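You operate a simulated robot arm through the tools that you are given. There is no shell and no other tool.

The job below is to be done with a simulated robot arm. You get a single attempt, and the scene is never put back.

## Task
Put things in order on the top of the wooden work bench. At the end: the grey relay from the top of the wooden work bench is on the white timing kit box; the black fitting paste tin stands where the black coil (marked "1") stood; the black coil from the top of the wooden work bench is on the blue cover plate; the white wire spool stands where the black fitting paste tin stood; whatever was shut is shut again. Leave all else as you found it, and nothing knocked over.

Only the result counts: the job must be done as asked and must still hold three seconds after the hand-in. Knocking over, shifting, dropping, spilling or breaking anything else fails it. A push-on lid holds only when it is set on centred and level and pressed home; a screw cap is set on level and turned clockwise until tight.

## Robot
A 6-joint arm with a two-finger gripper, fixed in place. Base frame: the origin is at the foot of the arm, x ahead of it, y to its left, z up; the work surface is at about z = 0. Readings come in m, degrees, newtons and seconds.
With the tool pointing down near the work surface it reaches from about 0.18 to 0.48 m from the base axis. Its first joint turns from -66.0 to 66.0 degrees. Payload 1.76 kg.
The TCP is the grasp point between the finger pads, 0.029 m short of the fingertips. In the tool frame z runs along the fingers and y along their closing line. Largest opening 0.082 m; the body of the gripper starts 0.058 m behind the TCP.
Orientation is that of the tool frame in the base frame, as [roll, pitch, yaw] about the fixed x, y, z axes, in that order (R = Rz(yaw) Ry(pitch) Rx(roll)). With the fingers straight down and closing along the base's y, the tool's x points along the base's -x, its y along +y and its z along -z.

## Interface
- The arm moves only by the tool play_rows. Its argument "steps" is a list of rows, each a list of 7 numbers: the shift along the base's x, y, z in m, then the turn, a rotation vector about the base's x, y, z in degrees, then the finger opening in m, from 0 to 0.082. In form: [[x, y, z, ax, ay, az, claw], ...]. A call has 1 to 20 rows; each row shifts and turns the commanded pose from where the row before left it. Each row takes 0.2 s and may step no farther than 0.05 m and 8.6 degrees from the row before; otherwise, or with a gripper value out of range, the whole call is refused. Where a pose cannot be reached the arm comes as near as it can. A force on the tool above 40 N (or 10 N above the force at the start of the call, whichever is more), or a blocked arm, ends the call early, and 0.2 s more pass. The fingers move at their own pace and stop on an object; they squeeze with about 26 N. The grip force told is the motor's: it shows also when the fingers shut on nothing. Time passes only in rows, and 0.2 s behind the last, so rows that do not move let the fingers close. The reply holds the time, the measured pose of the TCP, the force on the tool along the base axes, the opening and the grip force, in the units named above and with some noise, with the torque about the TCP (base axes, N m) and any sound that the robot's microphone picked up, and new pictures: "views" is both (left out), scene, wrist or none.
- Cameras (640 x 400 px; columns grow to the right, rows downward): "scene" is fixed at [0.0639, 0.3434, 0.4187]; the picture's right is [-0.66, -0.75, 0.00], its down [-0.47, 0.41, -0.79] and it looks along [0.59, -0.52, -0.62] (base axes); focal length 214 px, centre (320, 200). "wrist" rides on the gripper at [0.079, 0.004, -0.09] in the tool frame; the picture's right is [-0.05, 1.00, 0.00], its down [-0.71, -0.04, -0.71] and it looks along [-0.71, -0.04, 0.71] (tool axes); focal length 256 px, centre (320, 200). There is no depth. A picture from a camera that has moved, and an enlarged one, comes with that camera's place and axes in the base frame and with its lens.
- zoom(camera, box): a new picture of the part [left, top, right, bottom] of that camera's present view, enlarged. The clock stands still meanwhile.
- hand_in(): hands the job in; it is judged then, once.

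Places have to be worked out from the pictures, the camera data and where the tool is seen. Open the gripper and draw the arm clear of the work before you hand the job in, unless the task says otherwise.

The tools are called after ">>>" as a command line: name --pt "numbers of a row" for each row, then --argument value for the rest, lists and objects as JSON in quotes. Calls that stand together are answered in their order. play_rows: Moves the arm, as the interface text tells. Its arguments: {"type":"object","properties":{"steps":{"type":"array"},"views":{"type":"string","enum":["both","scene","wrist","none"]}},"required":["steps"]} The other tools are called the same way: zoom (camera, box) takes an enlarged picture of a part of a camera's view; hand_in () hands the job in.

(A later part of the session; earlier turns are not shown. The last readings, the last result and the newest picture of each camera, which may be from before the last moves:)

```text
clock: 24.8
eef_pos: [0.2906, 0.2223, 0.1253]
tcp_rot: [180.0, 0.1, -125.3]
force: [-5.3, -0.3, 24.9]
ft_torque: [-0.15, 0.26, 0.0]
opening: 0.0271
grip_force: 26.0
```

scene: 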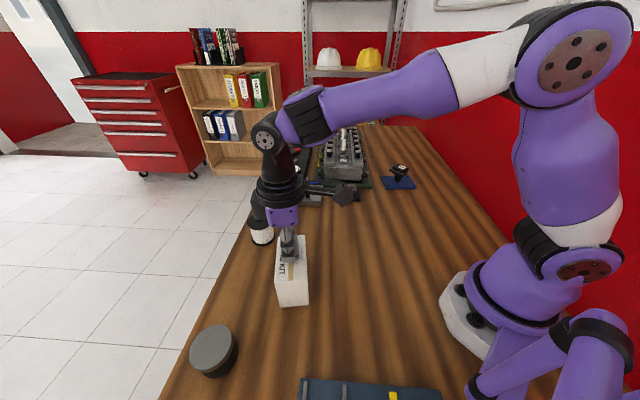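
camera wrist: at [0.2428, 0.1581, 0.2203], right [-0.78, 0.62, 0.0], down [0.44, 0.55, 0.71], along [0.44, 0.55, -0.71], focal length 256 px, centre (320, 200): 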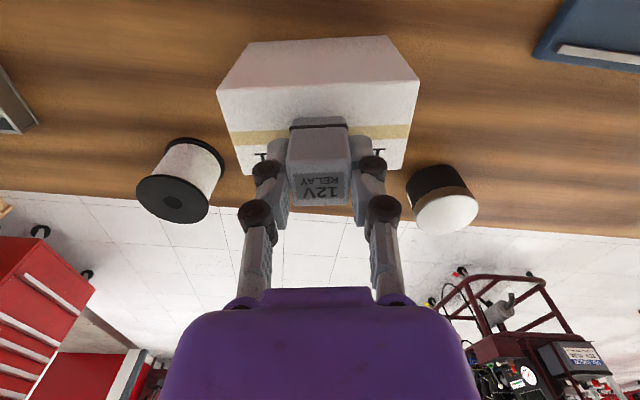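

Contact found (≈25 N); I back off ~1.2 mm to relieve it and check force before releasing.

>>> play_rows --pt "0 0 0.0012 0 0 0 0.015" --pt "0 0 0 0 0 0 0.015" --views "wrist"

>>> zoom --camera "wrist" --box '[200, 20, 440, 220]'

```text
clock: 25.4
eef_pos: [0.291, 0.2217, 0.1259]
tcp_rot: [-180.0, 0.1, -125.3]
force: [0.5, 2.8, 9.3]
ft_torque: [0.14, -0.07, 0.01]
opening: 0.0268
grip_force: 25.8
camera wrist: at [0.2434, 0.1581, 0.2152], right [-0.78, 0.62, 0.0], down [0.44, 0.55, 0.71], along [0.44, 0.55, -0.71], focal length 256 px, centre (320, 200)
```

wrist: 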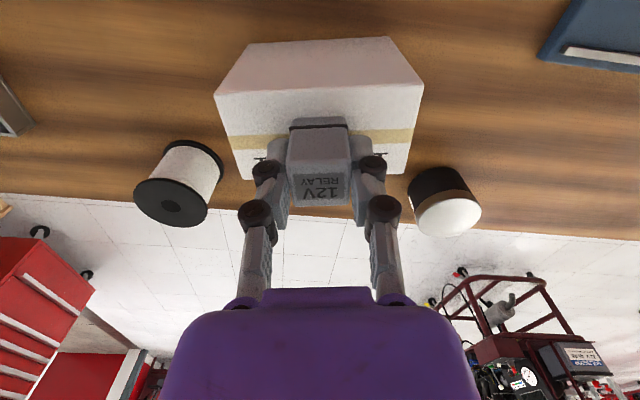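

```text
2.00 times, centred on (320, 120) of wrist
camera zoom: at [0.2434, 0.1581, 0.2152], right [-0.78, 0.62, 0.0], down [0.44, 0.55, 0.71], along [0.44, 0.55, -0.71], focal length 512 px, centre (320, 360)
```

zoom: 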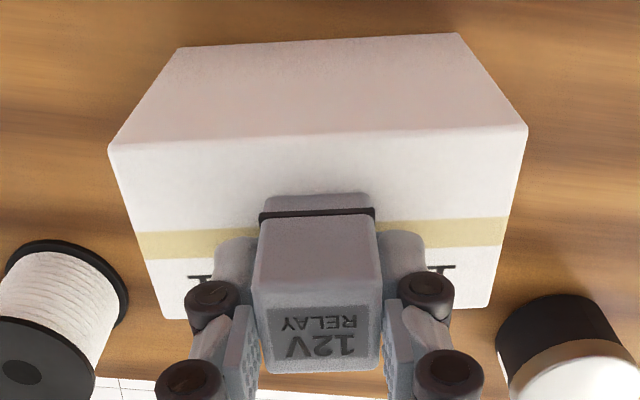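

Still ≈9 N of contact; ease off a touch more and open gradually.

>>> play_rows --pt "0 0 0.0005 0 0 0 0.024" --pt "0 0 0 0 0 0 0.028" --pt "0 0 0 0 0 0 0.032" --pt "0 0 0 0 0 0 0.04" --pt "0 0 0 0 0 0 0.05" --pt "0 0 0 0 0 0 0.05" --views "both"

```text
clock: 26.8
eef_pos: [0.2908, 0.2205, 0.1254]
tcp_rot: [180.0, 0.0, -125.3]
force: [0.1, 0.3, -0.8]
ft_torque: [-0.01, 0.04, 0.0]
opening: 0.0497
grip_force: 0.0
camera wrist: at [0.2432, 0.1579, 0.2158], right [-0.78, 0.62, 0.0], down [0.44, 0.55, 0.71], along [0.44, 0.55, -0.71], focal length 256 px, centre (320, 200)
```

scene: 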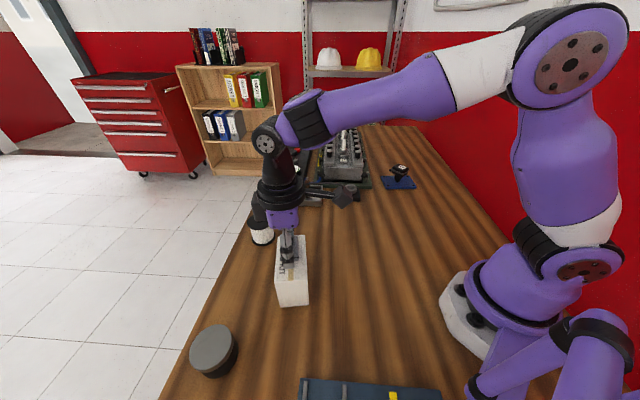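
wrist: 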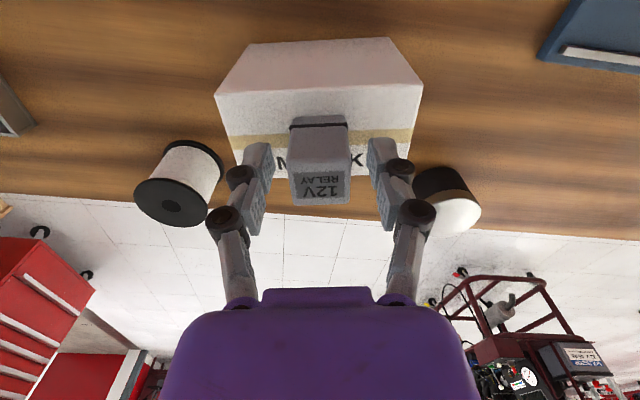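

The relay stands on the box. I rise clear and move to hover over the tin.

>>> play_rows --pt "0 0 0.01 0 0 0 0.06" --pt "0 0 0.03 0 0 0 0.082" --pt "0 0 0.03 0 0 0 0.082" --pt "-0.0062 0.0335 -0.006 0 0 0 0.082" --pt "-0.0062 0.0335 -0.01 0 0 0 0.082" --pt "-0.0062 0.0335 -0.01 0 0 0 0.082" --pt "-0.0062 0.0335 -0.012 0 0 0 0.082" --pt "-0.0062 0.0335 -0.012 0 0 0 0.082" --pt "0 0 0 0 0 0 0.082" --views "both"

```text
clock: 28.8
eef_pos: [0.2586, 0.3834, 0.1441]
tcp_rot: [180.0, 0.0, -125.3]
force: [-0.4, 0.1, 0.0]
ft_torque: [-0.05, 0.02, 0.0]
opening: 0.0817
grip_force: 0.0
out of reach, approached as far as the arm can: row 8
camera wrist: at [0.2107, 0.3216, 0.2339], right [-0.78, 0.62, 0.0], down [0.44, 0.56, 0.71], along [0.44, 0.55, -0.71], focal length 256 px, centre (320, 200)
```

scene: 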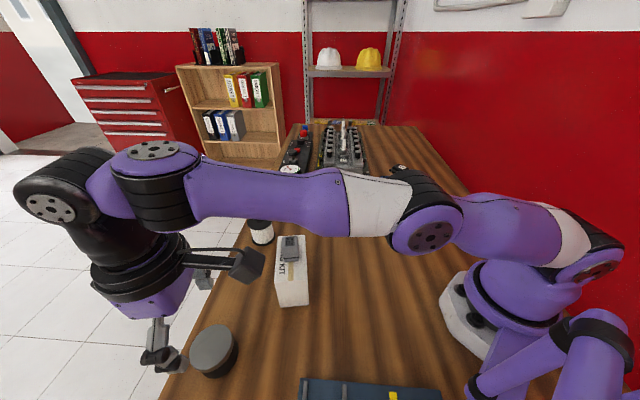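
wrist: 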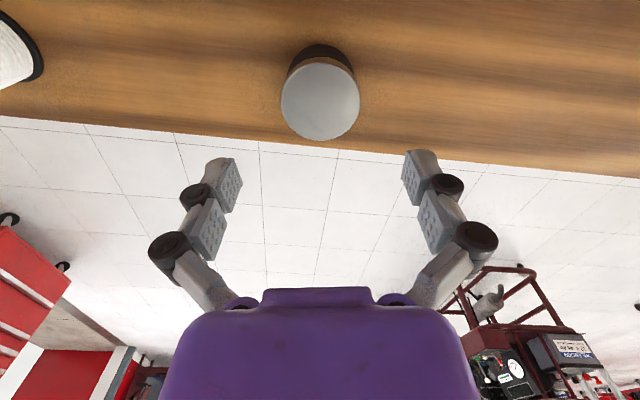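

The tin is almost directly below the TCP (lid centre ≈5 mm further out: ≈(0.261, 0.388)). I zoom on it to see how the lid sits relative to the body.

>>> zoom --camera "wrist" --box '[256, 30, 384, 150]'

>>> zoom --camera "scene" --box '[140, 310, 260, 390]'

>>> zoom --camera "scene" --box '[250, 210, 330, 310]'

```text
3.33 times, centred on (320, 90) of wrist
camera zoom: at [0.2107, 0.3216, 0.2339], right [-0.78, 0.62, 0.0], down [0.44, 0.56, 0.71], along [0.44, 0.55, -0.71], focal length 853 px, centre (320, 567)
```

zoom: 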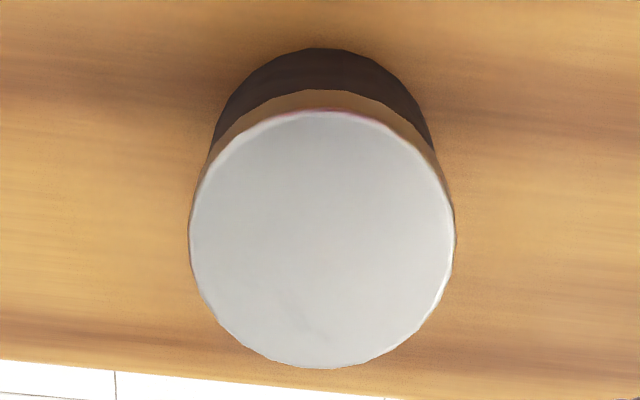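

```text
5.00 times, centred on (200, 350) of scene
camera zoom: at [0.0639, 0.3434, 0.4187], right [-0.66, -0.75, 0.0], down [-0.47, 0.41, -0.79], along [0.59, -0.52, -0.62], focal length 1072 px, centre (920, -550)
```

zoom: 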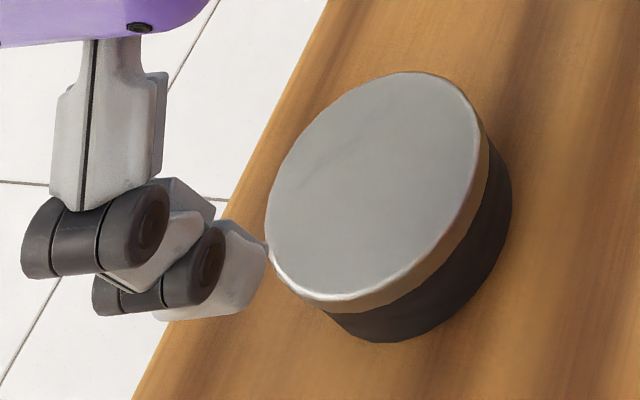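

```text
4.00 times, centred on (290, 260) of scene
camera zoom: at [0.0639, 0.3434, 0.4187], right [-0.66, -0.75, 0.0], down [-0.47, 0.41, -0.79], along [0.59, -0.52, -0.62], focal length 858 px, centre (440, -40)
```

zoom: 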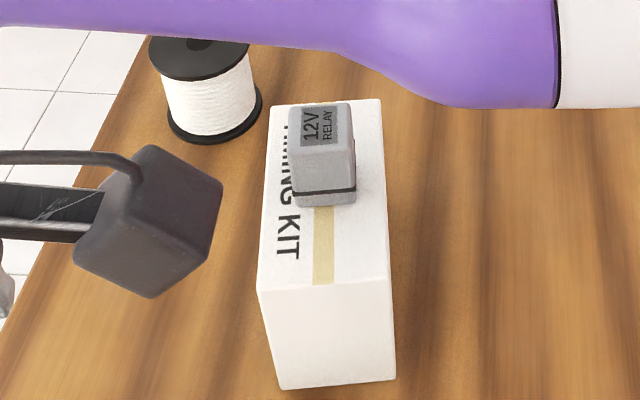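

The relay is upright on the box. Tin: height ≈0.046, lid spans z≈0.033–0.046. I descend part-way first (more reach lower down) and re-check.

>>> play_rows --pt "0 0 -0.02 0 0 0 0.082" --pt "0 0 -0.02 0 0 0 0.082" --pt "0 0 0 0 0 0 0.082" --views "wrist"

```text
clock: 29.6
eef_pos: [0.2575, 0.3847, 0.1047]
tcp_rot: [-180.0, 0.0, -125.3]
force: [-0.4, -0.3, 1.0]
ft_torque: [0.0, 0.03, 0.01]
opening: 0.0819
grip_force: 0.0
camera wrist: at [0.2102, 0.3213, 0.1944], right [-0.78, 0.62, 0.0], down [0.44, 0.55, 0.71], along [0.44, 0.55, -0.71], focal length 256 px, centre (320, 200)
```

wrist: 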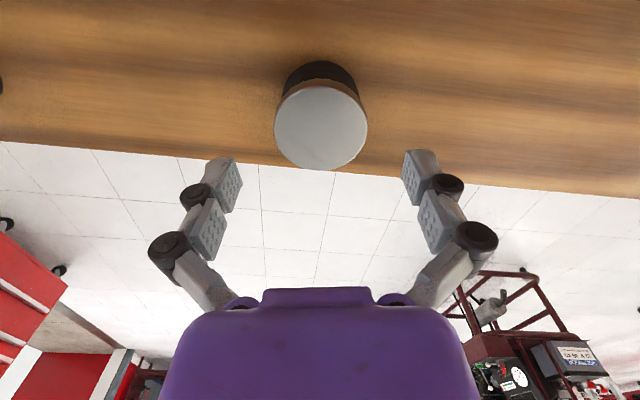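

The tin's axis is ≈8 mm further out than the TCP. I move outward and down a little, then re-check.

>>> play_rows --pt "0.0022 0.0032 -0.015 0 0 0 0.082" --pt "0.0023 0.0032 -0.01 0 0 0 0.082" --pt "0 0 0 0 0 0 0.082" --views "wrist"

>>> zoom --camera "wrist" --box '[224, 80, 416, 200]'

```text
clock: 30.4
eef_pos: [0.2617, 0.3914, 0.0798]
tcp_rot: [179.9, -0.1, -125.4]
force: [-0.4, -0.7, -0.3]
ft_torque: [0.01, 0.01, -0.02]
opening: 0.0819
grip_force: 0.0
camera wrist: at [0.2148, 0.3279, 0.1697], right [-0.78, 0.62, 0.0], down [0.44, 0.55, 0.71], along [0.44, 0.55, -0.71], focal length 256 px, centre (320, 200)
```

wrist: 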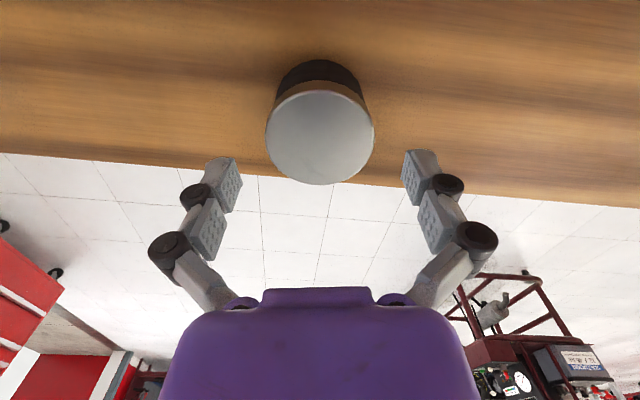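

```text
3.33 times, centred on (320, 140) of wrist
camera zoom: at [0.2148, 0.3279, 0.1697], right [-0.78, 0.62, 0.0], down [0.44, 0.55, 0.71], along [0.44, 0.55, -0.71], focal length 853 px, centre (320, 400)
```

zoom: 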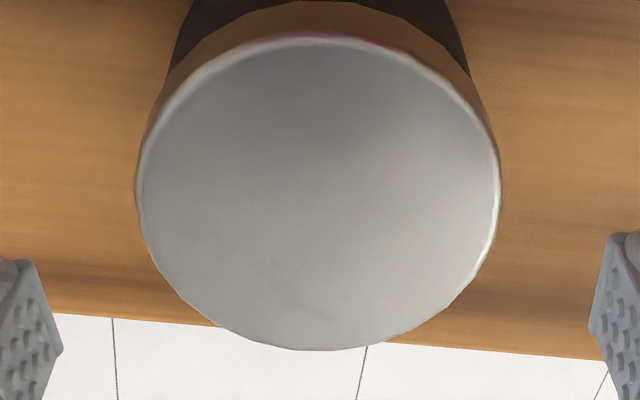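

Centred within about 1 mm now (tin centre ≈(0.263, 0.391)). I descend to z≈0.033.

>>> play_rows --pt "0.0003 0.0004 -0.016 0 0 0 0.082" --pt "0 0 -0.016 0 0 0 0.082" --pt "0 0 -0.0145 0 0 0 0.082" --pt "0 0 0 0 0 0 0.082" --views "both"

>>> zoom --camera "scene" --box '[140, 300, 268, 390]'

```text
clock: 31.4
eef_pos: [0.2632, 0.39, 0.0328]
tcp_rot: [180.0, -0.1, -125.3]
force: [-0.7, 0.9, -0.1]
ft_torque: [-0.02, 0.01, -0.01]
opening: 0.0821
grip_force: 0.0
camera wrist: at [0.2142, 0.3279, 0.1225], right [-0.78, 0.62, 0.0], down [0.44, 0.55, 0.71], along [0.44, 0.55, -0.71], focal length 256 px, centre (320, 200)
```

scene: 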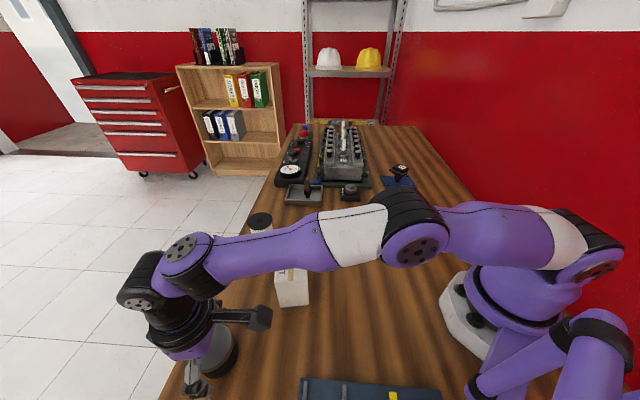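
wrist: 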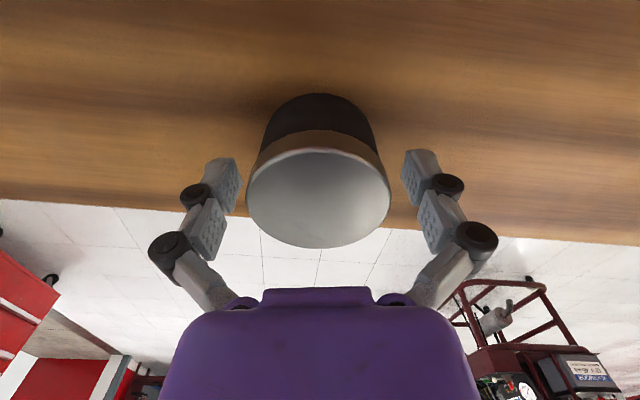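

```text
4.44 times, centred on (204, 345) of scene
camera zoom: at [0.0639, 0.3434, 0.4187], right [-0.66, -0.75, 0.0], down [-0.47, 0.41, -0.79], along [0.59, -0.52, -0.62], focal length 953 px, centre (836, -444)
```

zoom: 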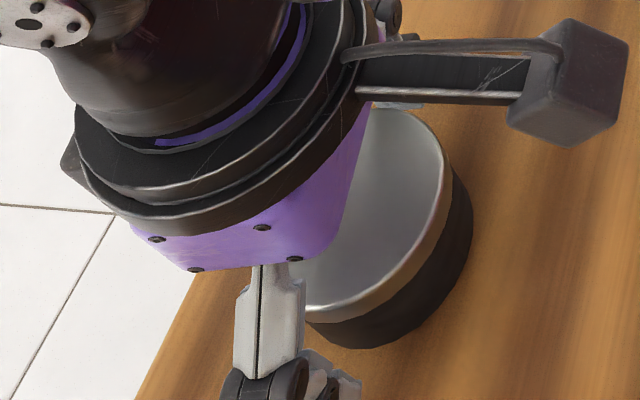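

Well centred. I close gradually on the tin.

>>> play_rows --pt "0.001 0.0014 0 0 0 0 0.075" --pt "0 0 0 0 0 0 0.068" --pt "0 0 0 0 0 0 0.06" --pt "0 0 0 0 0 0 0.05" --pt "0 0 0 0 0 0 0.05" --views "wrist"

>>> zoom --camera "wrist" --box '[208, 80, 432, 260]'

```text
clock: 32.6
eef_pos: [0.262, 0.3908, 0.0326]
tcp_rot: [-179.9, 0.0, -125.3]
force: [0.0, -0.6, 3.8]
ft_torque: [-0.07, -0.02, 0.01]
opening: 0.0578
grip_force: 26.0
camera wrist: at [0.2152, 0.3295, 0.1232], right [-0.78, 0.62, 0.0], down [0.44, 0.55, 0.71], along [0.44, 0.55, -0.71], focal length 256 px, centre (320, 200)
```

wrist: 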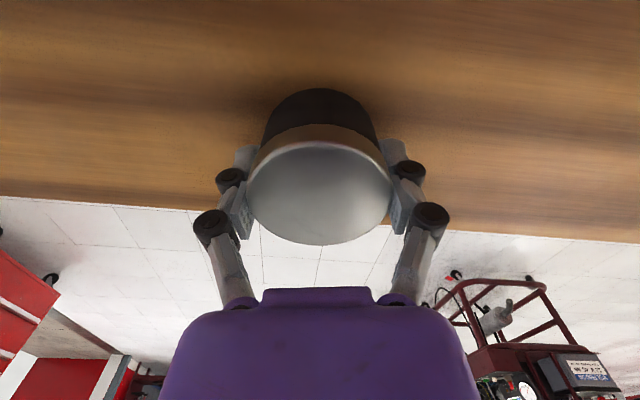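

```text
2.22 times, centred on (320, 170) of wrist
camera zoom: at [0.2152, 0.3295, 0.1232], right [-0.78, 0.62, 0.0], down [0.44, 0.55, 0.71], along [0.44, 0.55, -0.71], focal length 569 px, centre (320, 267)
```

zoom: 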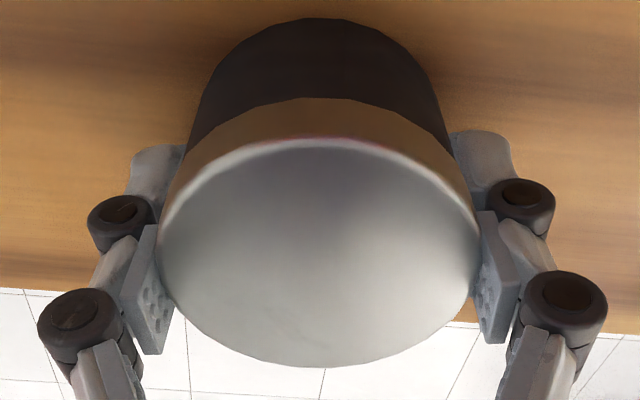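

Gripped at 57.8 mm, tin axis is at the TCP — original tin spot ≈(0.263, 0.391). I lift very gently and check that body and lid come up together.

>>> play_rows --pt "0 0 0.004 0 0 0 0.05" --pt "0 0 0.008 0 0 0 0.05" --pt "0 0 0.012 0 0 0 0.05" --pt "0 0 0 0 0 0 0.05" --views "both"

>>> zoom --camera "wrist" --box '[208, 80, 432, 260]'

>>> zoom --camera "scene" --box '[140, 300, 268, 390]'

```text
clock: 33.6
eef_pos: [0.2628, 0.3923, 0.058]
tcp_rot: [-180.0, 0.0, -125.3]
force: [0.5, 0.4, -1.1]
ft_torque: [0.01, -0.02, -0.05]
opening: 0.0579
grip_force: 25.8
camera wrist: at [0.2155, 0.3298, 0.1475], right [-0.78, 0.62, 0.0], down [0.44, 0.55, 0.71], along [0.44, 0.55, -0.71], focal length 256 px, centre (320, 200)
```

scene: 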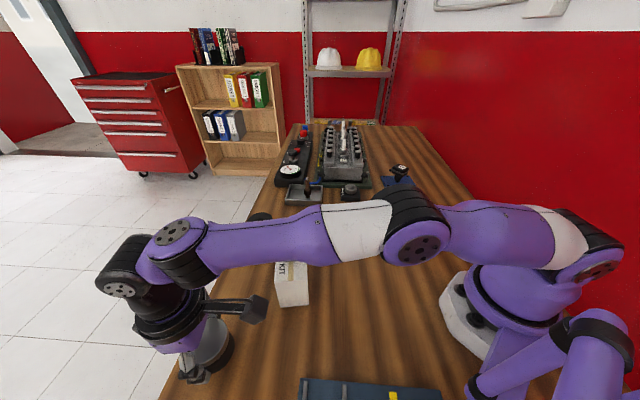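
wrist: 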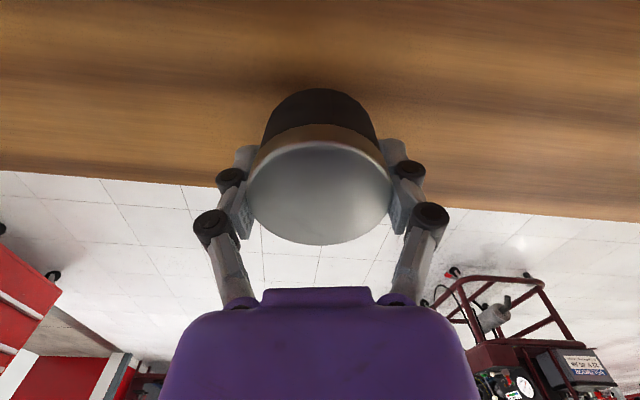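

```text
2.22 times, centred on (320, 170) of wrist
camera zoom: at [0.2155, 0.3298, 0.1475], right [-0.78, 0.62, 0.0], down [0.44, 0.55, 0.71], along [0.44, 0.55, -0.71], focal length 569 px, centre (320, 267)
```

zoom: 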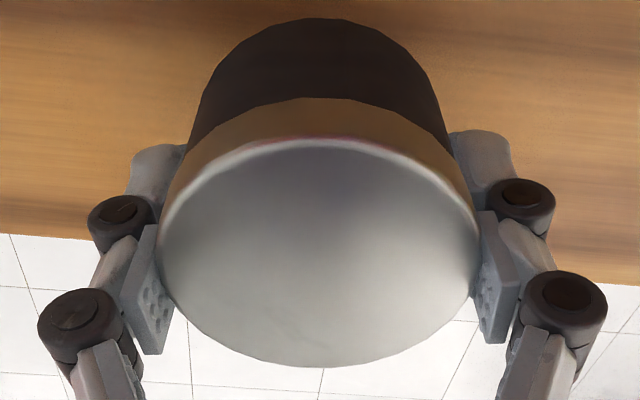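

```text
4.44 times, centred on (204, 345) of scene
camera zoom: at [0.0639, 0.3434, 0.4187], right [-0.66, -0.75, 0.0], down [-0.47, 0.41, -0.79], along [0.59, -0.52, -0.62], focal length 953 px, centre (836, -444)
```

zoom: 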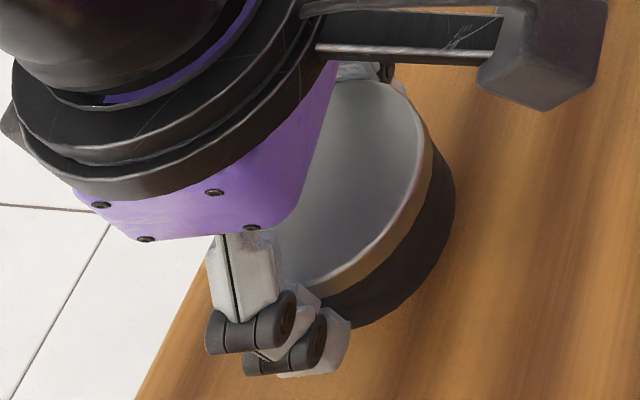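

The tin came up whole, lid on. I carry it: first up and inward (reach), then across above the box/relay at z≈0.2 to the coil's old spot at ≈(0.355, 0.058), turning −45°.

>>> play_rows --pt "0 0 0.015 0 0 0 0.05" --pt "0 0 0.015 0 0 0 0.05" --pt "-0.012 -0.018 0.018 0 0 0 0.05" --pt "-0.012 -0.018 0.018 0 0 0 0.05" --pt "-0.012 -0.018 0.018 0 0 0 0.05" --pt "-0.012 -0.018 0.018 0 0 0 0.05" --pt "-0.012 -0.018 0.018 0 0 0 0.05" --pt "-0.012 -0.018 0.022 0 0 0 0.05" --pt "0 0 0 0 0 0 0.05" --views "both"

```text
clock: 35.6
eef_pos: [0.1907, 0.285, 0.1999]
tcp_rot: [180.0, 0.0, -125.2]
force: [-0.3, 0.2, -1.3]
ft_torque: [0.02, -0.01, 0.0]
opening: 0.0581
grip_force: 26.4
camera wrist: at [0.1428, 0.2216, 0.2897], right [-0.78, 0.62, 0.0], down [0.44, 0.55, 0.71], along [0.44, 0.55, -0.71], focal length 256 px, centre (320, 200)
```

scene: 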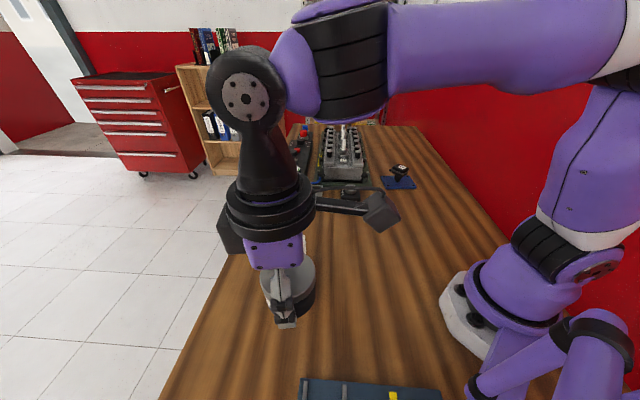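
wrist: 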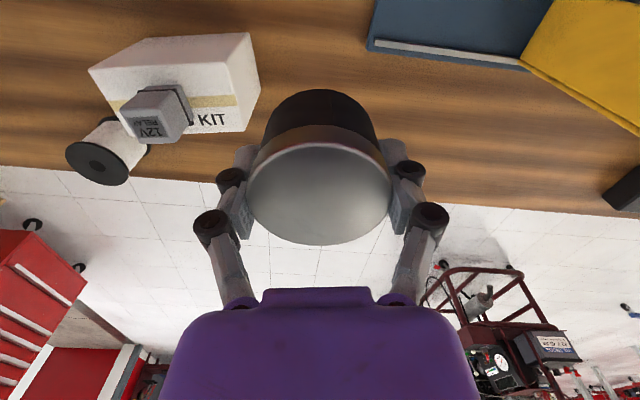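

All clear. Now across to above the coil's old position.

>>> play_rows --pt "0.0205 -0.0283 0 0 0 -5.6 0.05" --pt "0.0205 -0.0283 0 0 0 -5.6 0.05" --pt "0.0205 -0.0283 0 0 0 -5.6 0.05" --pt "0.0205 -0.0283 0 0 0 -5.6 0.05" --pt "0.0205 -0.0283 0 0 0 -5.6 0.05" --pt "0.0205 -0.0283 0 0 0 -5.6 0.05" --pt "0.0205 -0.0283 0 0 0 -5.6 0.05" --pt "0.0205 -0.0283 0 0 0 -5.6 0.05" --pt "0 0 -0.03 0 0 0 0.05" --pt "0 0 0 0 0 0 0.05" --views "both"

```text
clock: 37.8
eef_pos: [0.3551, 0.0569, 0.1688]
tcp_rot: [180.0, -0.1, -170.3]
force: [0.8, -0.5, -2.2]
ft_torque: [0.0, 0.01, 0.01]
opening: 0.0578
grip_force: 26.3
camera wrist: at [0.2778, 0.0474, 0.2587], right [-0.12, 0.99, 0.0], down [0.7, 0.08, 0.71], along [0.7, 0.08, -0.71], focal length 256 px, centre (320, 200)
```

scene: 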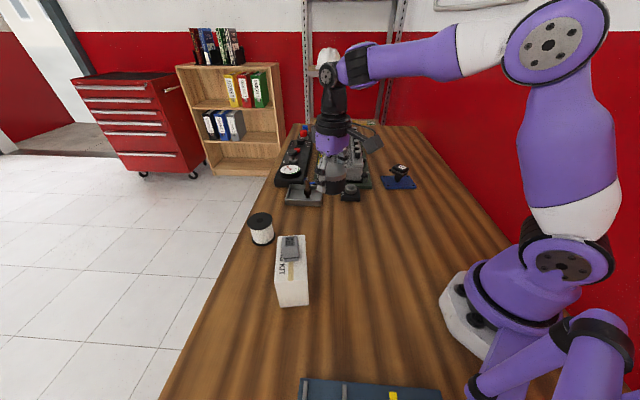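
wrist: 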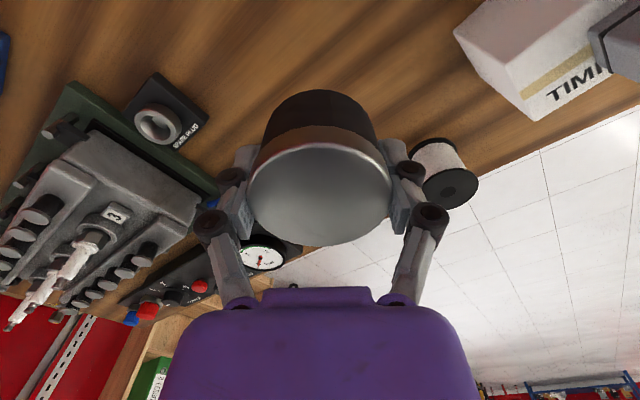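

Position is right over the coil's old spot. Lower to z≈0.04.

>>> play_rows --pt "0 0.001 -0.028 0 0 0 0.05" --pt "0 0 -0.028 0 0 0 0.05" --pt "0 0 -0.028 0 0 0 0.05" --pt "0 0 -0.025 0 0 0 0.05" --pt "0 0 -0.018 0 0 0 0.05" --pt "0 0 0 0 0 0 0.05" --views "both"

>>> zoom --camera "scene" --box '[272, 170, 384, 240]'

```text
clock: 39.2
eef_pos: [0.3548, 0.0586, 0.0423]
tcp_rot: [-180.0, 0.0, -170.1]
force: [0.1, -0.4, -1.4]
ft_torque: [-0.06, 0.0, 0.05]
opening: 0.0576
grip_force: 25.8
camera wrist: at [0.278, 0.0486, 0.1317], right [-0.12, 0.99, 0.0], down [0.7, 0.08, 0.71], along [0.7, 0.08, -0.71], focal length 256 px, centre (320, 200)
```

scene: 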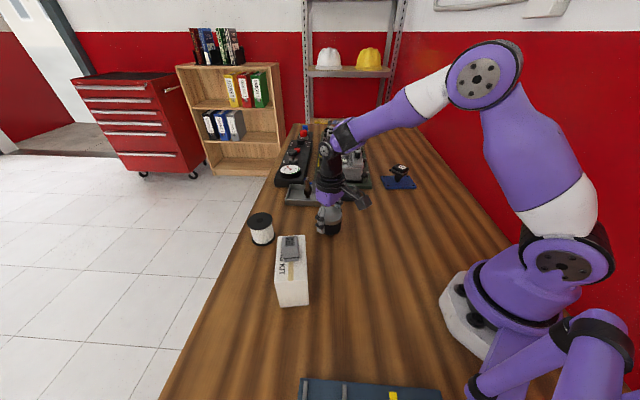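
wrist: 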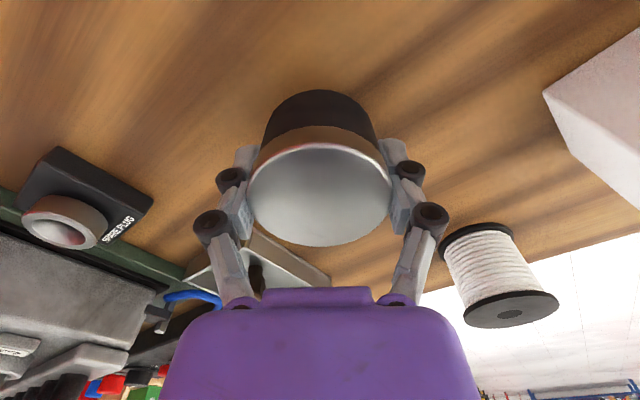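

```text
5.71 times, centred on (328, 205) of scene
camera zoom: at [0.0639, 0.3434, 0.4187], right [-0.66, -0.75, 0.0], down [-0.47, 0.41, -0.79], along [0.59, -0.52, -0.62], focal length 1226 px, centre (274, 171)
```

zoom: 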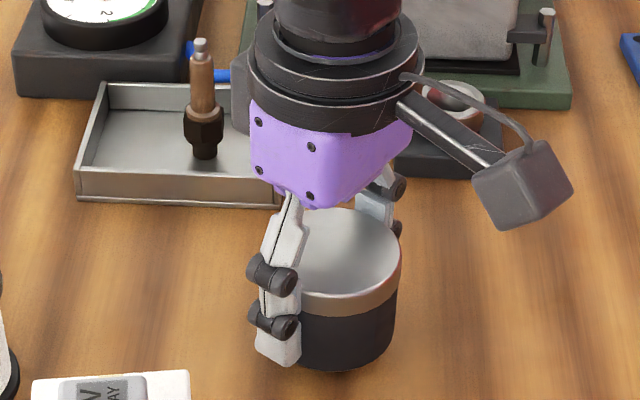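

Tin upright and in place. Lower to contact.

>>> play_rows --pt "0 0 -0.005 0 0 0 0.05" --pt "0 0 -0.002 0 0 0 0.05" --pt "0 0 0 0 0 0 0.05" --views "none"

```text
clock: 40.0
eef_pos: [0.3556, 0.0586, 0.0362]
tcp_rot: [-180.0, 0.0, -170.0]
force: [0.1, 0.4, -1.0]
ft_torque: [-0.01, 0.01, 0.01]
opening: 0.0582
grip_force: 26.0
```

>>> play_rows --pt "0 0 -0.0015 0 0 0 0.05" --pt "0 0 -0.001 0 0 0 0.05" --pt "0 0 0 0 0 0 0.05" --views "none"

```text
clock: 40.8
eef_pos: [0.3561, 0.059, 0.0336]
tcp_rot: [-180.0, -0.1, -170.0]
force: [-5.5, -0.2, 14.5]
ft_torque: [-0.05, 0.14, -0.02]
opening: 0.0582
grip_force: 26.2
```

Contact with ≈14 N upward at z≈0.0335. I ease off 0.8 mm and open slowly.

>>> play_rows --pt "0 0 0.0008 0 0 0 0.055" --pt "0 0 0 0 0 0 0.059" --pt "0 0 0 0 0 0 0.063" --pt "0 0 0 0 0 0 0.07" --pt "0 0 0 0 0 0 0.078" --pt "0 0 0 0 0 0 0.078" --views "both"

>>> zoom --camera "scene" --box '[272, 170, 384, 240]'

```text
clock: 42.2
eef_pos: [0.3551, 0.0584, 0.0325]
tcp_rot: [180.0, 0.1, -170.1]
force: [0.1, -0.4, -0.3]
ft_torque: [0.0, -0.01, -0.01]
opening: 0.0779
grip_force: 0.1
camera wrist: at [0.2779, 0.0488, 0.1233], right [-0.12, 0.99, 0.0], down [0.7, 0.08, 0.71], along [0.7, 0.08, -0.71], focal length 256 px, centre (320, 200)
```

scene: 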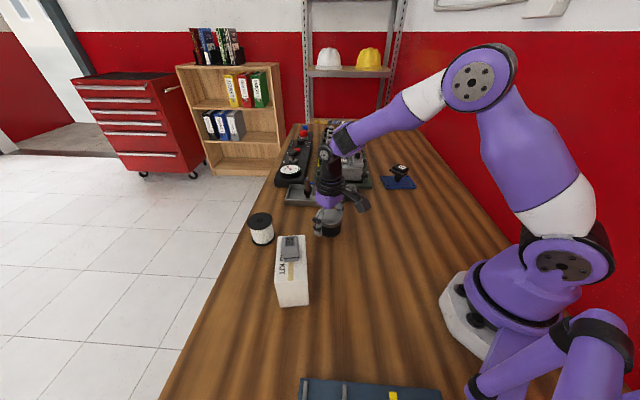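
wrist: 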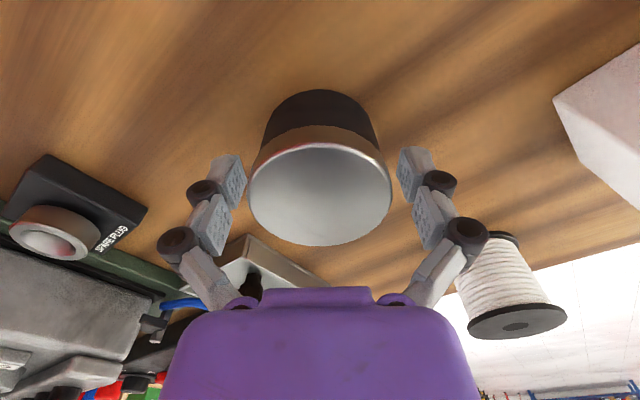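

```text
5.71 times, centred on (328, 205) of scene
camera zoom: at [0.0639, 0.3434, 0.4187], right [-0.66, -0.75, 0.0], down [-0.47, 0.41, -0.79], along [0.59, -0.52, -0.62], focal length 1226 px, centre (274, 171)
```

zoom: 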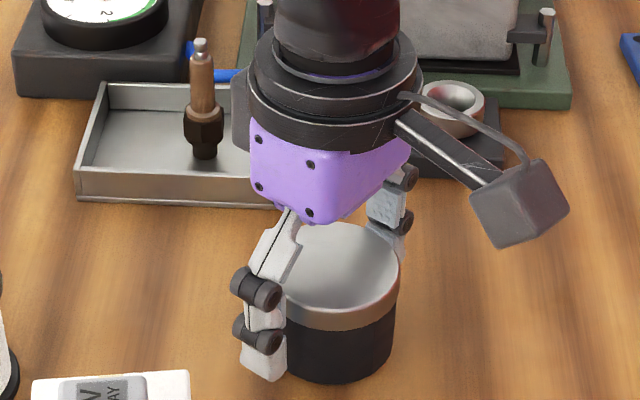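

The tin stands with its lid on at the coil's old place. I rise and move toward the spool with the tool turned to radial orientation (yaw ≈205°).

>>> play_rows --pt "0 0 0.012 0 0 0 0.082" --pt "0 0 0.03 0 0 0 0.082" --pt "0 0 0.04 0 0 0 0.082" --pt "0 0 0.045 0 0 0 0.082" --pt "0.012 0.03 0 0 0 3.65 0.082" --pt "0.012 0.03 0 0 0 3.65 0.082" --pt "0.012 0.03 0 0 0 3.65 0.082" --pt "0.012 0.03 0 0 0 3.65 0.082" --pt "0 0 0 0 0 0 0.082" --views "both"

```text
clock: 44.2
eef_pos: [0.4044, 0.1797, 0.1618]
tcp_rot: [180.0, -0.1, -155.6]
force: [0.5, 0.2, -0.5]
ft_torque: [0.05, -0.02, 0.01]
opening: 0.0818
grip_force: 0.0
camera wrist: at [0.3306, 0.1501, 0.2509], right [-0.37, 0.93, 0.0], down [0.66, 0.26, 0.71], along [0.66, 0.26, -0.71], focal length 256 px, centre (320, 200)
```

scene: 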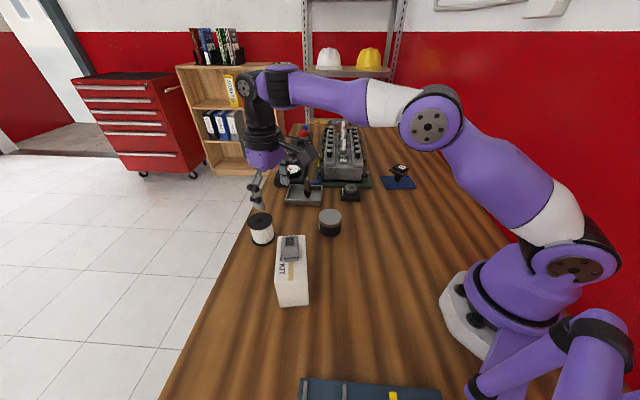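
wrist: 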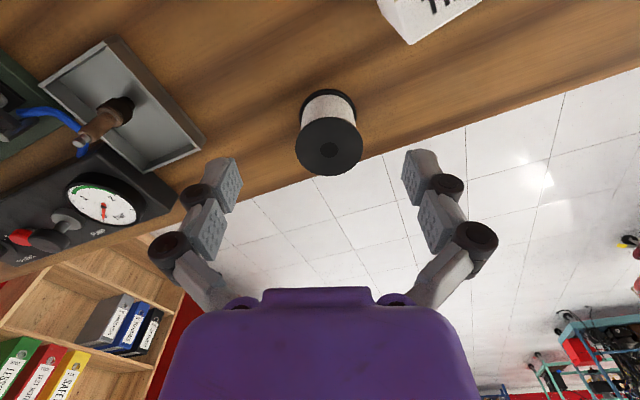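

>>> zoom --camera "wrist" --box '[264, 70, 392, 190]'

>>> zoom --camera "scene" --box '[230, 180, 360, 260]'

```text
3.33 times, centred on (328, 130) of wrist
camera zoom: at [0.3306, 0.1501, 0.2509], right [-0.37, 0.93, 0.0], down [0.66, 0.26, 0.71], along [0.66, 0.26, -0.71], focal length 853 px, centre (293, 433)
```

zoom: 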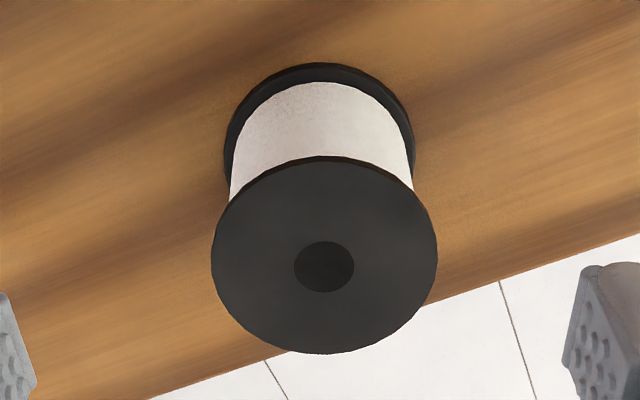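

```text
4.92 times, centred on (295, 220) of scene
camera zoom: at [0.0639, 0.3434, 0.4187], right [-0.66, -0.75, 0.0], down [-0.47, 0.41, -0.79], along [0.59, -0.52, -0.62], focal length 1056 px, centre (443, 102)
```

zoom: 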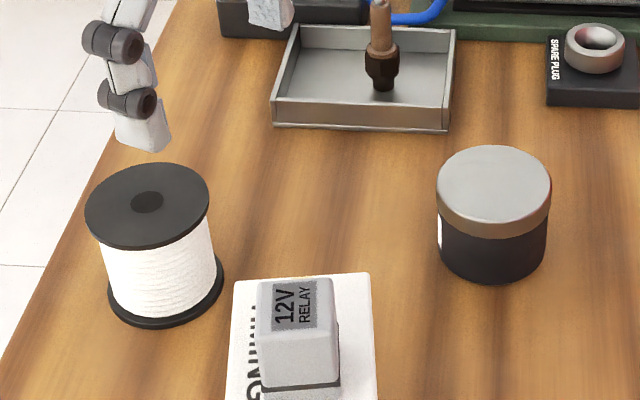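

The spool (flanges ≈60 mm, height ≈59 mm) is centred at ≈(0.446, 0.206), i.e. r≈0.49 — just beyond the vertical-tool reach. I'll tilt the tool 8° about the tangential axis so the fingers point slightly outward (pads stay parallel), then approach and re-check.

>>> play_rows --pt "0 0 0 1.67 -3.635 0 0.082" --pt "0 0 0 1.67 -3.635 0 0.082" --pt "0.0135 0.009 -0.015 0 0 0 0.082" --pt "0.0135 0.009 -0.015 0 0 0 0.082" --pt "0 0 0 0 0 0 0.082" --views "both"

>>> zoom --camera "wrist" --box '[240, 60, 400, 180]'

```text
clock: 45.4
eef_pos: [0.4311, 0.1964, 0.1305]
tcp_rot: [-180.0, 8.0, -155.5]
force: [-0.2, -0.2, 0.0]
ft_torque: [0.03, 0.01, 0.02]
opening: 0.0819
grip_force: 0.1
camera wrist: at [0.3473, 0.162, 0.2089], right [-0.37, 0.93, 0.01], down [0.56, 0.21, 0.8], along [0.74, 0.3, -0.6], focal length 256 px, centre (320, 200)
```

scene: 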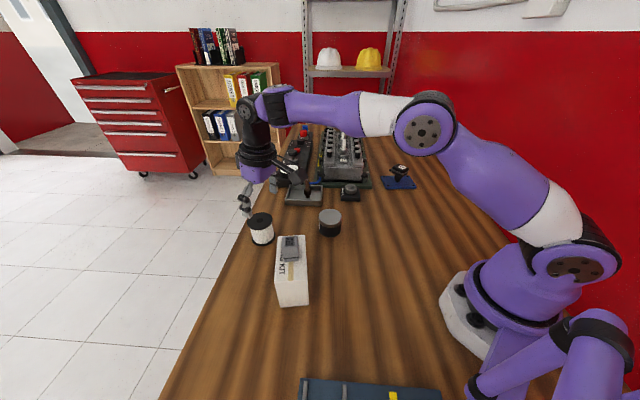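
wrist: 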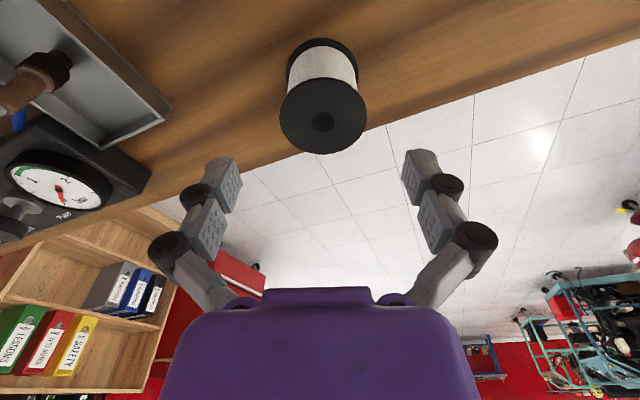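

```text
3.33 times, centred on (320, 120) of wrist
camera zoom: at [0.3473, 0.162, 0.2089], right [-0.37, 0.93, 0.01], down [0.56, 0.21, 0.8], along [0.74, 0.3, -0.6], focal length 853 px, centre (320, 467)
```

zoom: 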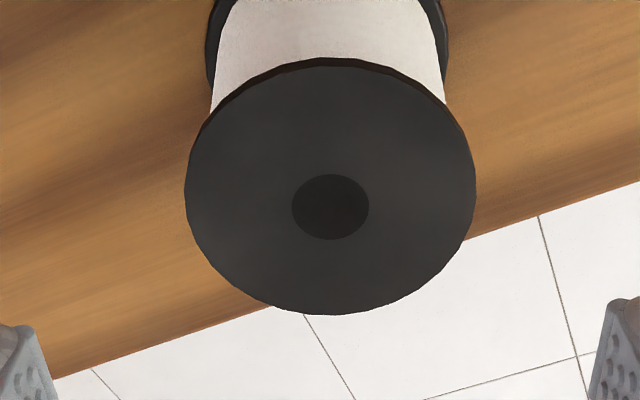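

Spool axis refined to ≈(0.447, 0.2055). I move over it and down to z≈0.10, then verify.

>>> play_rows --pt "0.0077 0.0047 -0.015 0 0 0 0.082" --pt "0.0077 0.0047 -0.015 0 0 0 0.082" --pt "0 0 0 0 0 0 0.082" --views "wrist"

>>> zoom --camera "wrist" --box '[240, 80, 400, 180]'

>>> zoom --camera "scene" --box '[220, 150, 348, 260]'

```text
clock: 46.2
eef_pos: [0.4445, 0.2058, 0.1016]
tcp_rot: [-179.9, 8.0, -155.6]
force: [0.6, -0.4, -0.4]
ft_torque: [-0.02, 0.05, -0.01]
opening: 0.082
grip_force: 0.1
camera wrist: at [0.3625, 0.1721, 0.1784], right [-0.37, 0.93, 0.01], down [0.56, 0.21, 0.8], along [0.74, 0.3, -0.6], focal length 256 px, centre (320, 200)
```

wrist: 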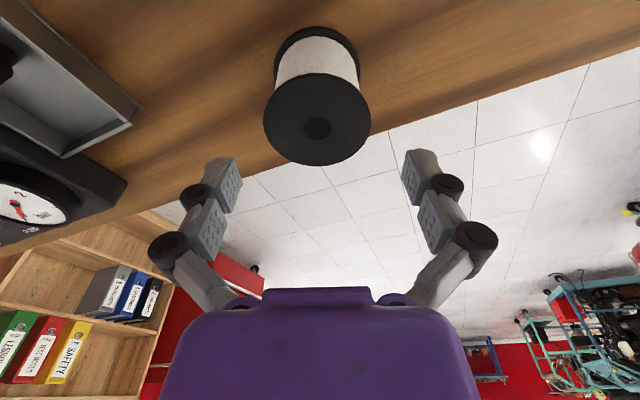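

```text
4.00 times, centred on (320, 130) of wrist
camera zoom: at [0.3625, 0.1721, 0.1784], right [-0.37, 0.93, 0.01], down [0.56, 0.21, 0.8], along [0.74, 0.3, -0.6], focal length 1024 px, centre (320, 480)
```

zoom: 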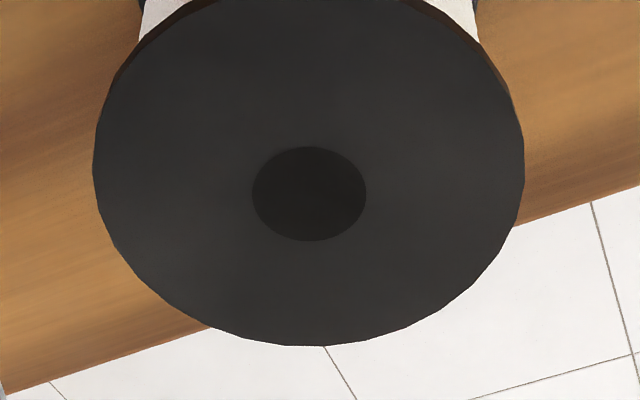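

```text
3.64 times, centred on (284, 205) of scene
camera zoom: at [0.0639, 0.3434, 0.4187], right [-0.66, -0.75, 0.0], down [-0.47, 0.41, -0.79], along [0.59, -0.52, -0.62], focal length 780 px, centre (451, 182)
```

zoom: 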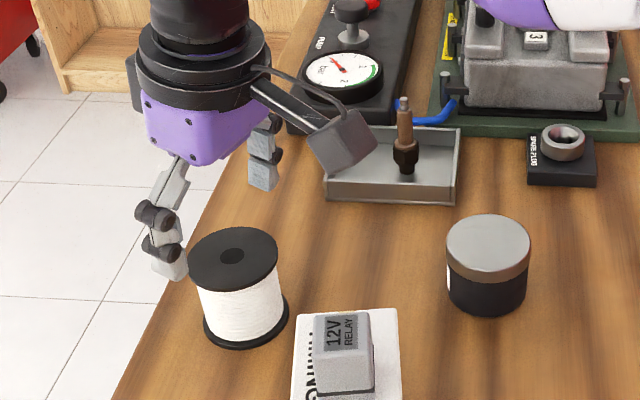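

Centred to ≈1 mm and within reach. I make a 1 mm lateral fix and descend to z≈0.034.

>>> play_rows --pt "0.0005 -0.001 -0.018 0 0 0 0.082" --pt "0 0 -0.018 0 0 0 0.082" --pt "0 0 -0.018 0 0 0 0.082" --pt "0 0 -0.012 0 0 0 0.082" --pt "0 0 0 0 0 0 0.082" --views "both"

>>> zoom --camera "scene" --box '[220, 180, 348, 260]'

>>> zoom --camera "wrist" --box '[200, 80, 440, 240]'

```text
clock: 47.4
eef_pos: [0.445, 0.2046, 0.0342]
tcp_rot: [-180.0, 8.0, -155.5]
force: [-0.3, -0.7, 0.5]
ft_torque: [0.03, 0.0, -0.03]
opening: 0.0822
grip_force: 0.0
camera wrist: at [0.3626, 0.1703, 0.1125], right [-0.37, 0.93, 0.01], down [0.56, 0.21, 0.8], along [0.74, 0.3, -0.6], focal length 256 px, centre (320, 200)
```

scene: 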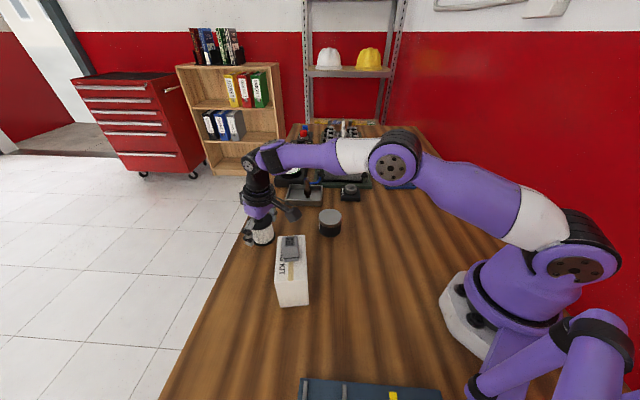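
wrist: 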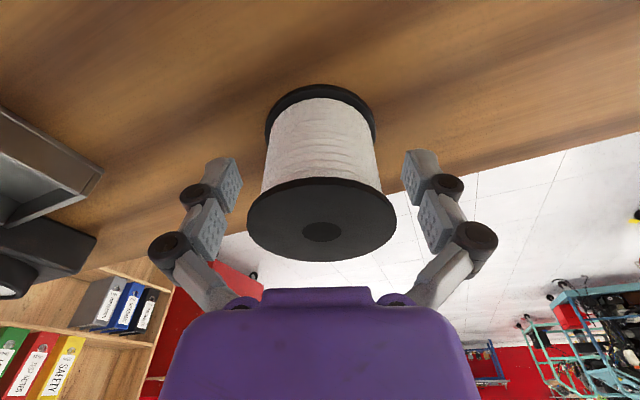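

```text
5.00 times, centred on (284, 220) of scene
camera zoom: at [0.0639, 0.3434, 0.4187], right [-0.66, -0.75, 0.0], down [-0.47, 0.41, -0.79], along [0.59, -0.52, -0.62], focal length 1072 px, centre (500, 100)
```

zoom: 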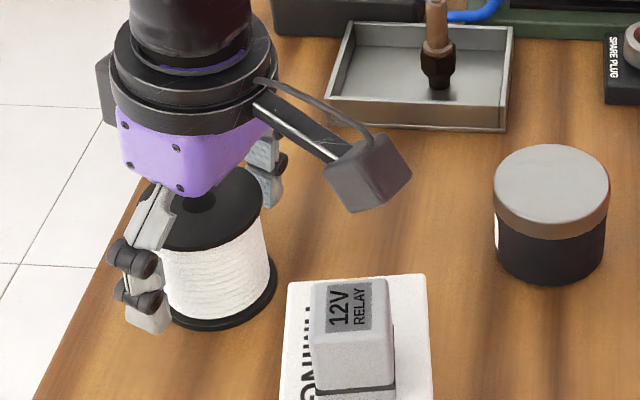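

```text
2.50 times, centred on (320, 160) of wrist
camera zoom: at [0.3626, 0.1703, 0.1125], right [-0.37, 0.93, 0.01], down [0.56, 0.21, 0.8], along [0.74, 0.3, -0.6], focal length 640 px, centre (320, 300)
```

zoom: 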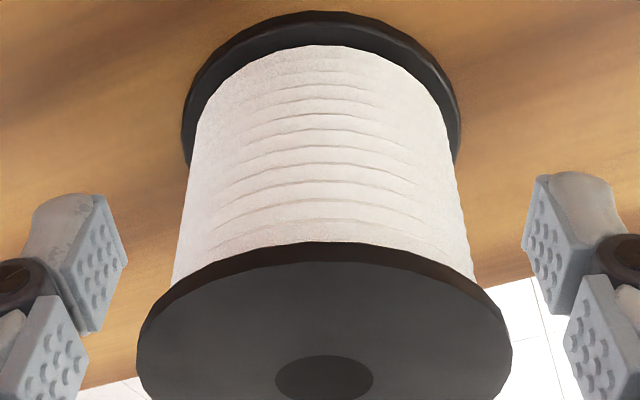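

Fingers straddle the spool, centred. I close gradually.

>>> play_rows --pt "0 0 0 0 0 0 0.075" --pt "0 0 0 0 0 0 0.068" --pt "0 0 0 0 0 0 0.06" --pt "0 0 0 0 0 0 0.05" --pt "0 0 0 0 0 0 0.045" --views "both"

>>> zoom --camera "wrist" --box '[200, 80, 440, 280]'

>>> zoom --camera "scene" --box '[220, 180, 316, 260]'

```text
clock: 48.6
eef_pos: [0.4455, 0.2042, 0.0351]
tcp_rot: [180.0, 8.0, -155.5]
force: [-2.7, 0.0, 4.8]
ft_torque: [0.0, 0.09, 0.07]
opening: 0.0561
grip_force: 26.3
camera wrist: at [0.3626, 0.1704, 0.1131], right [-0.37, 0.93, 0.01], down [0.56, 0.21, 0.8], along [0.74, 0.3, -0.6], focal length 256 px, centre (320, 200)
```

scene: 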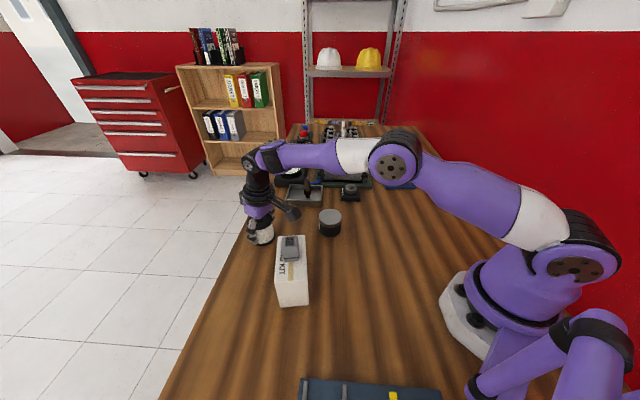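
wrist: 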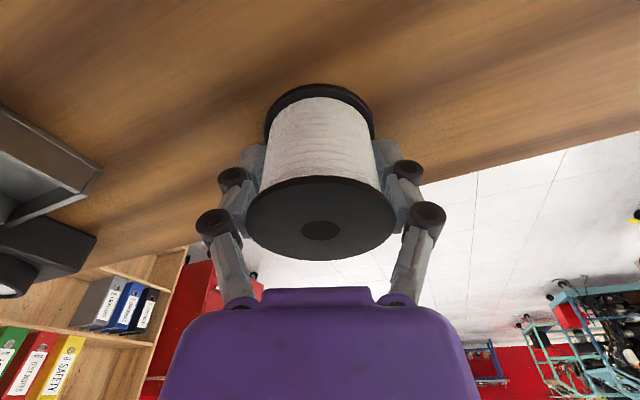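

```text
2.00 times, centred on (320, 180) of wrist
camera zoom: at [0.3626, 0.1704, 0.1131], right [-0.37, 0.93, 0.01], down [0.56, 0.21, 0.8], along [0.74, 0.3, -0.6], focal length 512 px, centre (320, 240)
```

zoom: 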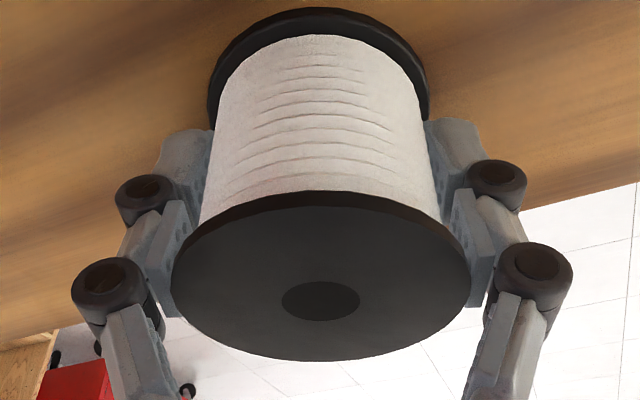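

```text
5.00 times, centred on (268, 220) of scene
camera zoom: at [0.0639, 0.3433, 0.4187], right [-0.66, -0.75, 0.0], down [-0.47, 0.41, -0.79], along [0.59, -0.52, -0.62], focal length 1072 px, centre (580, 100)
```

zoom: 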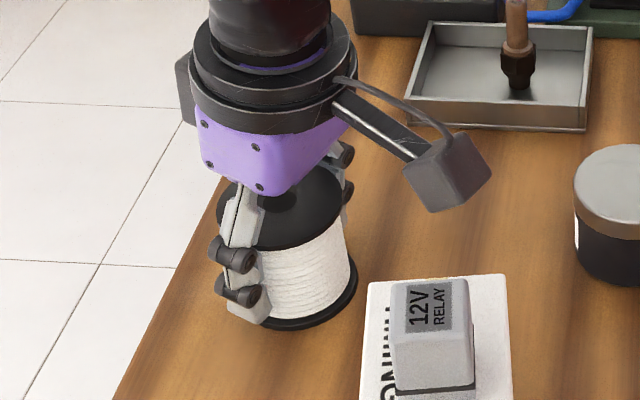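

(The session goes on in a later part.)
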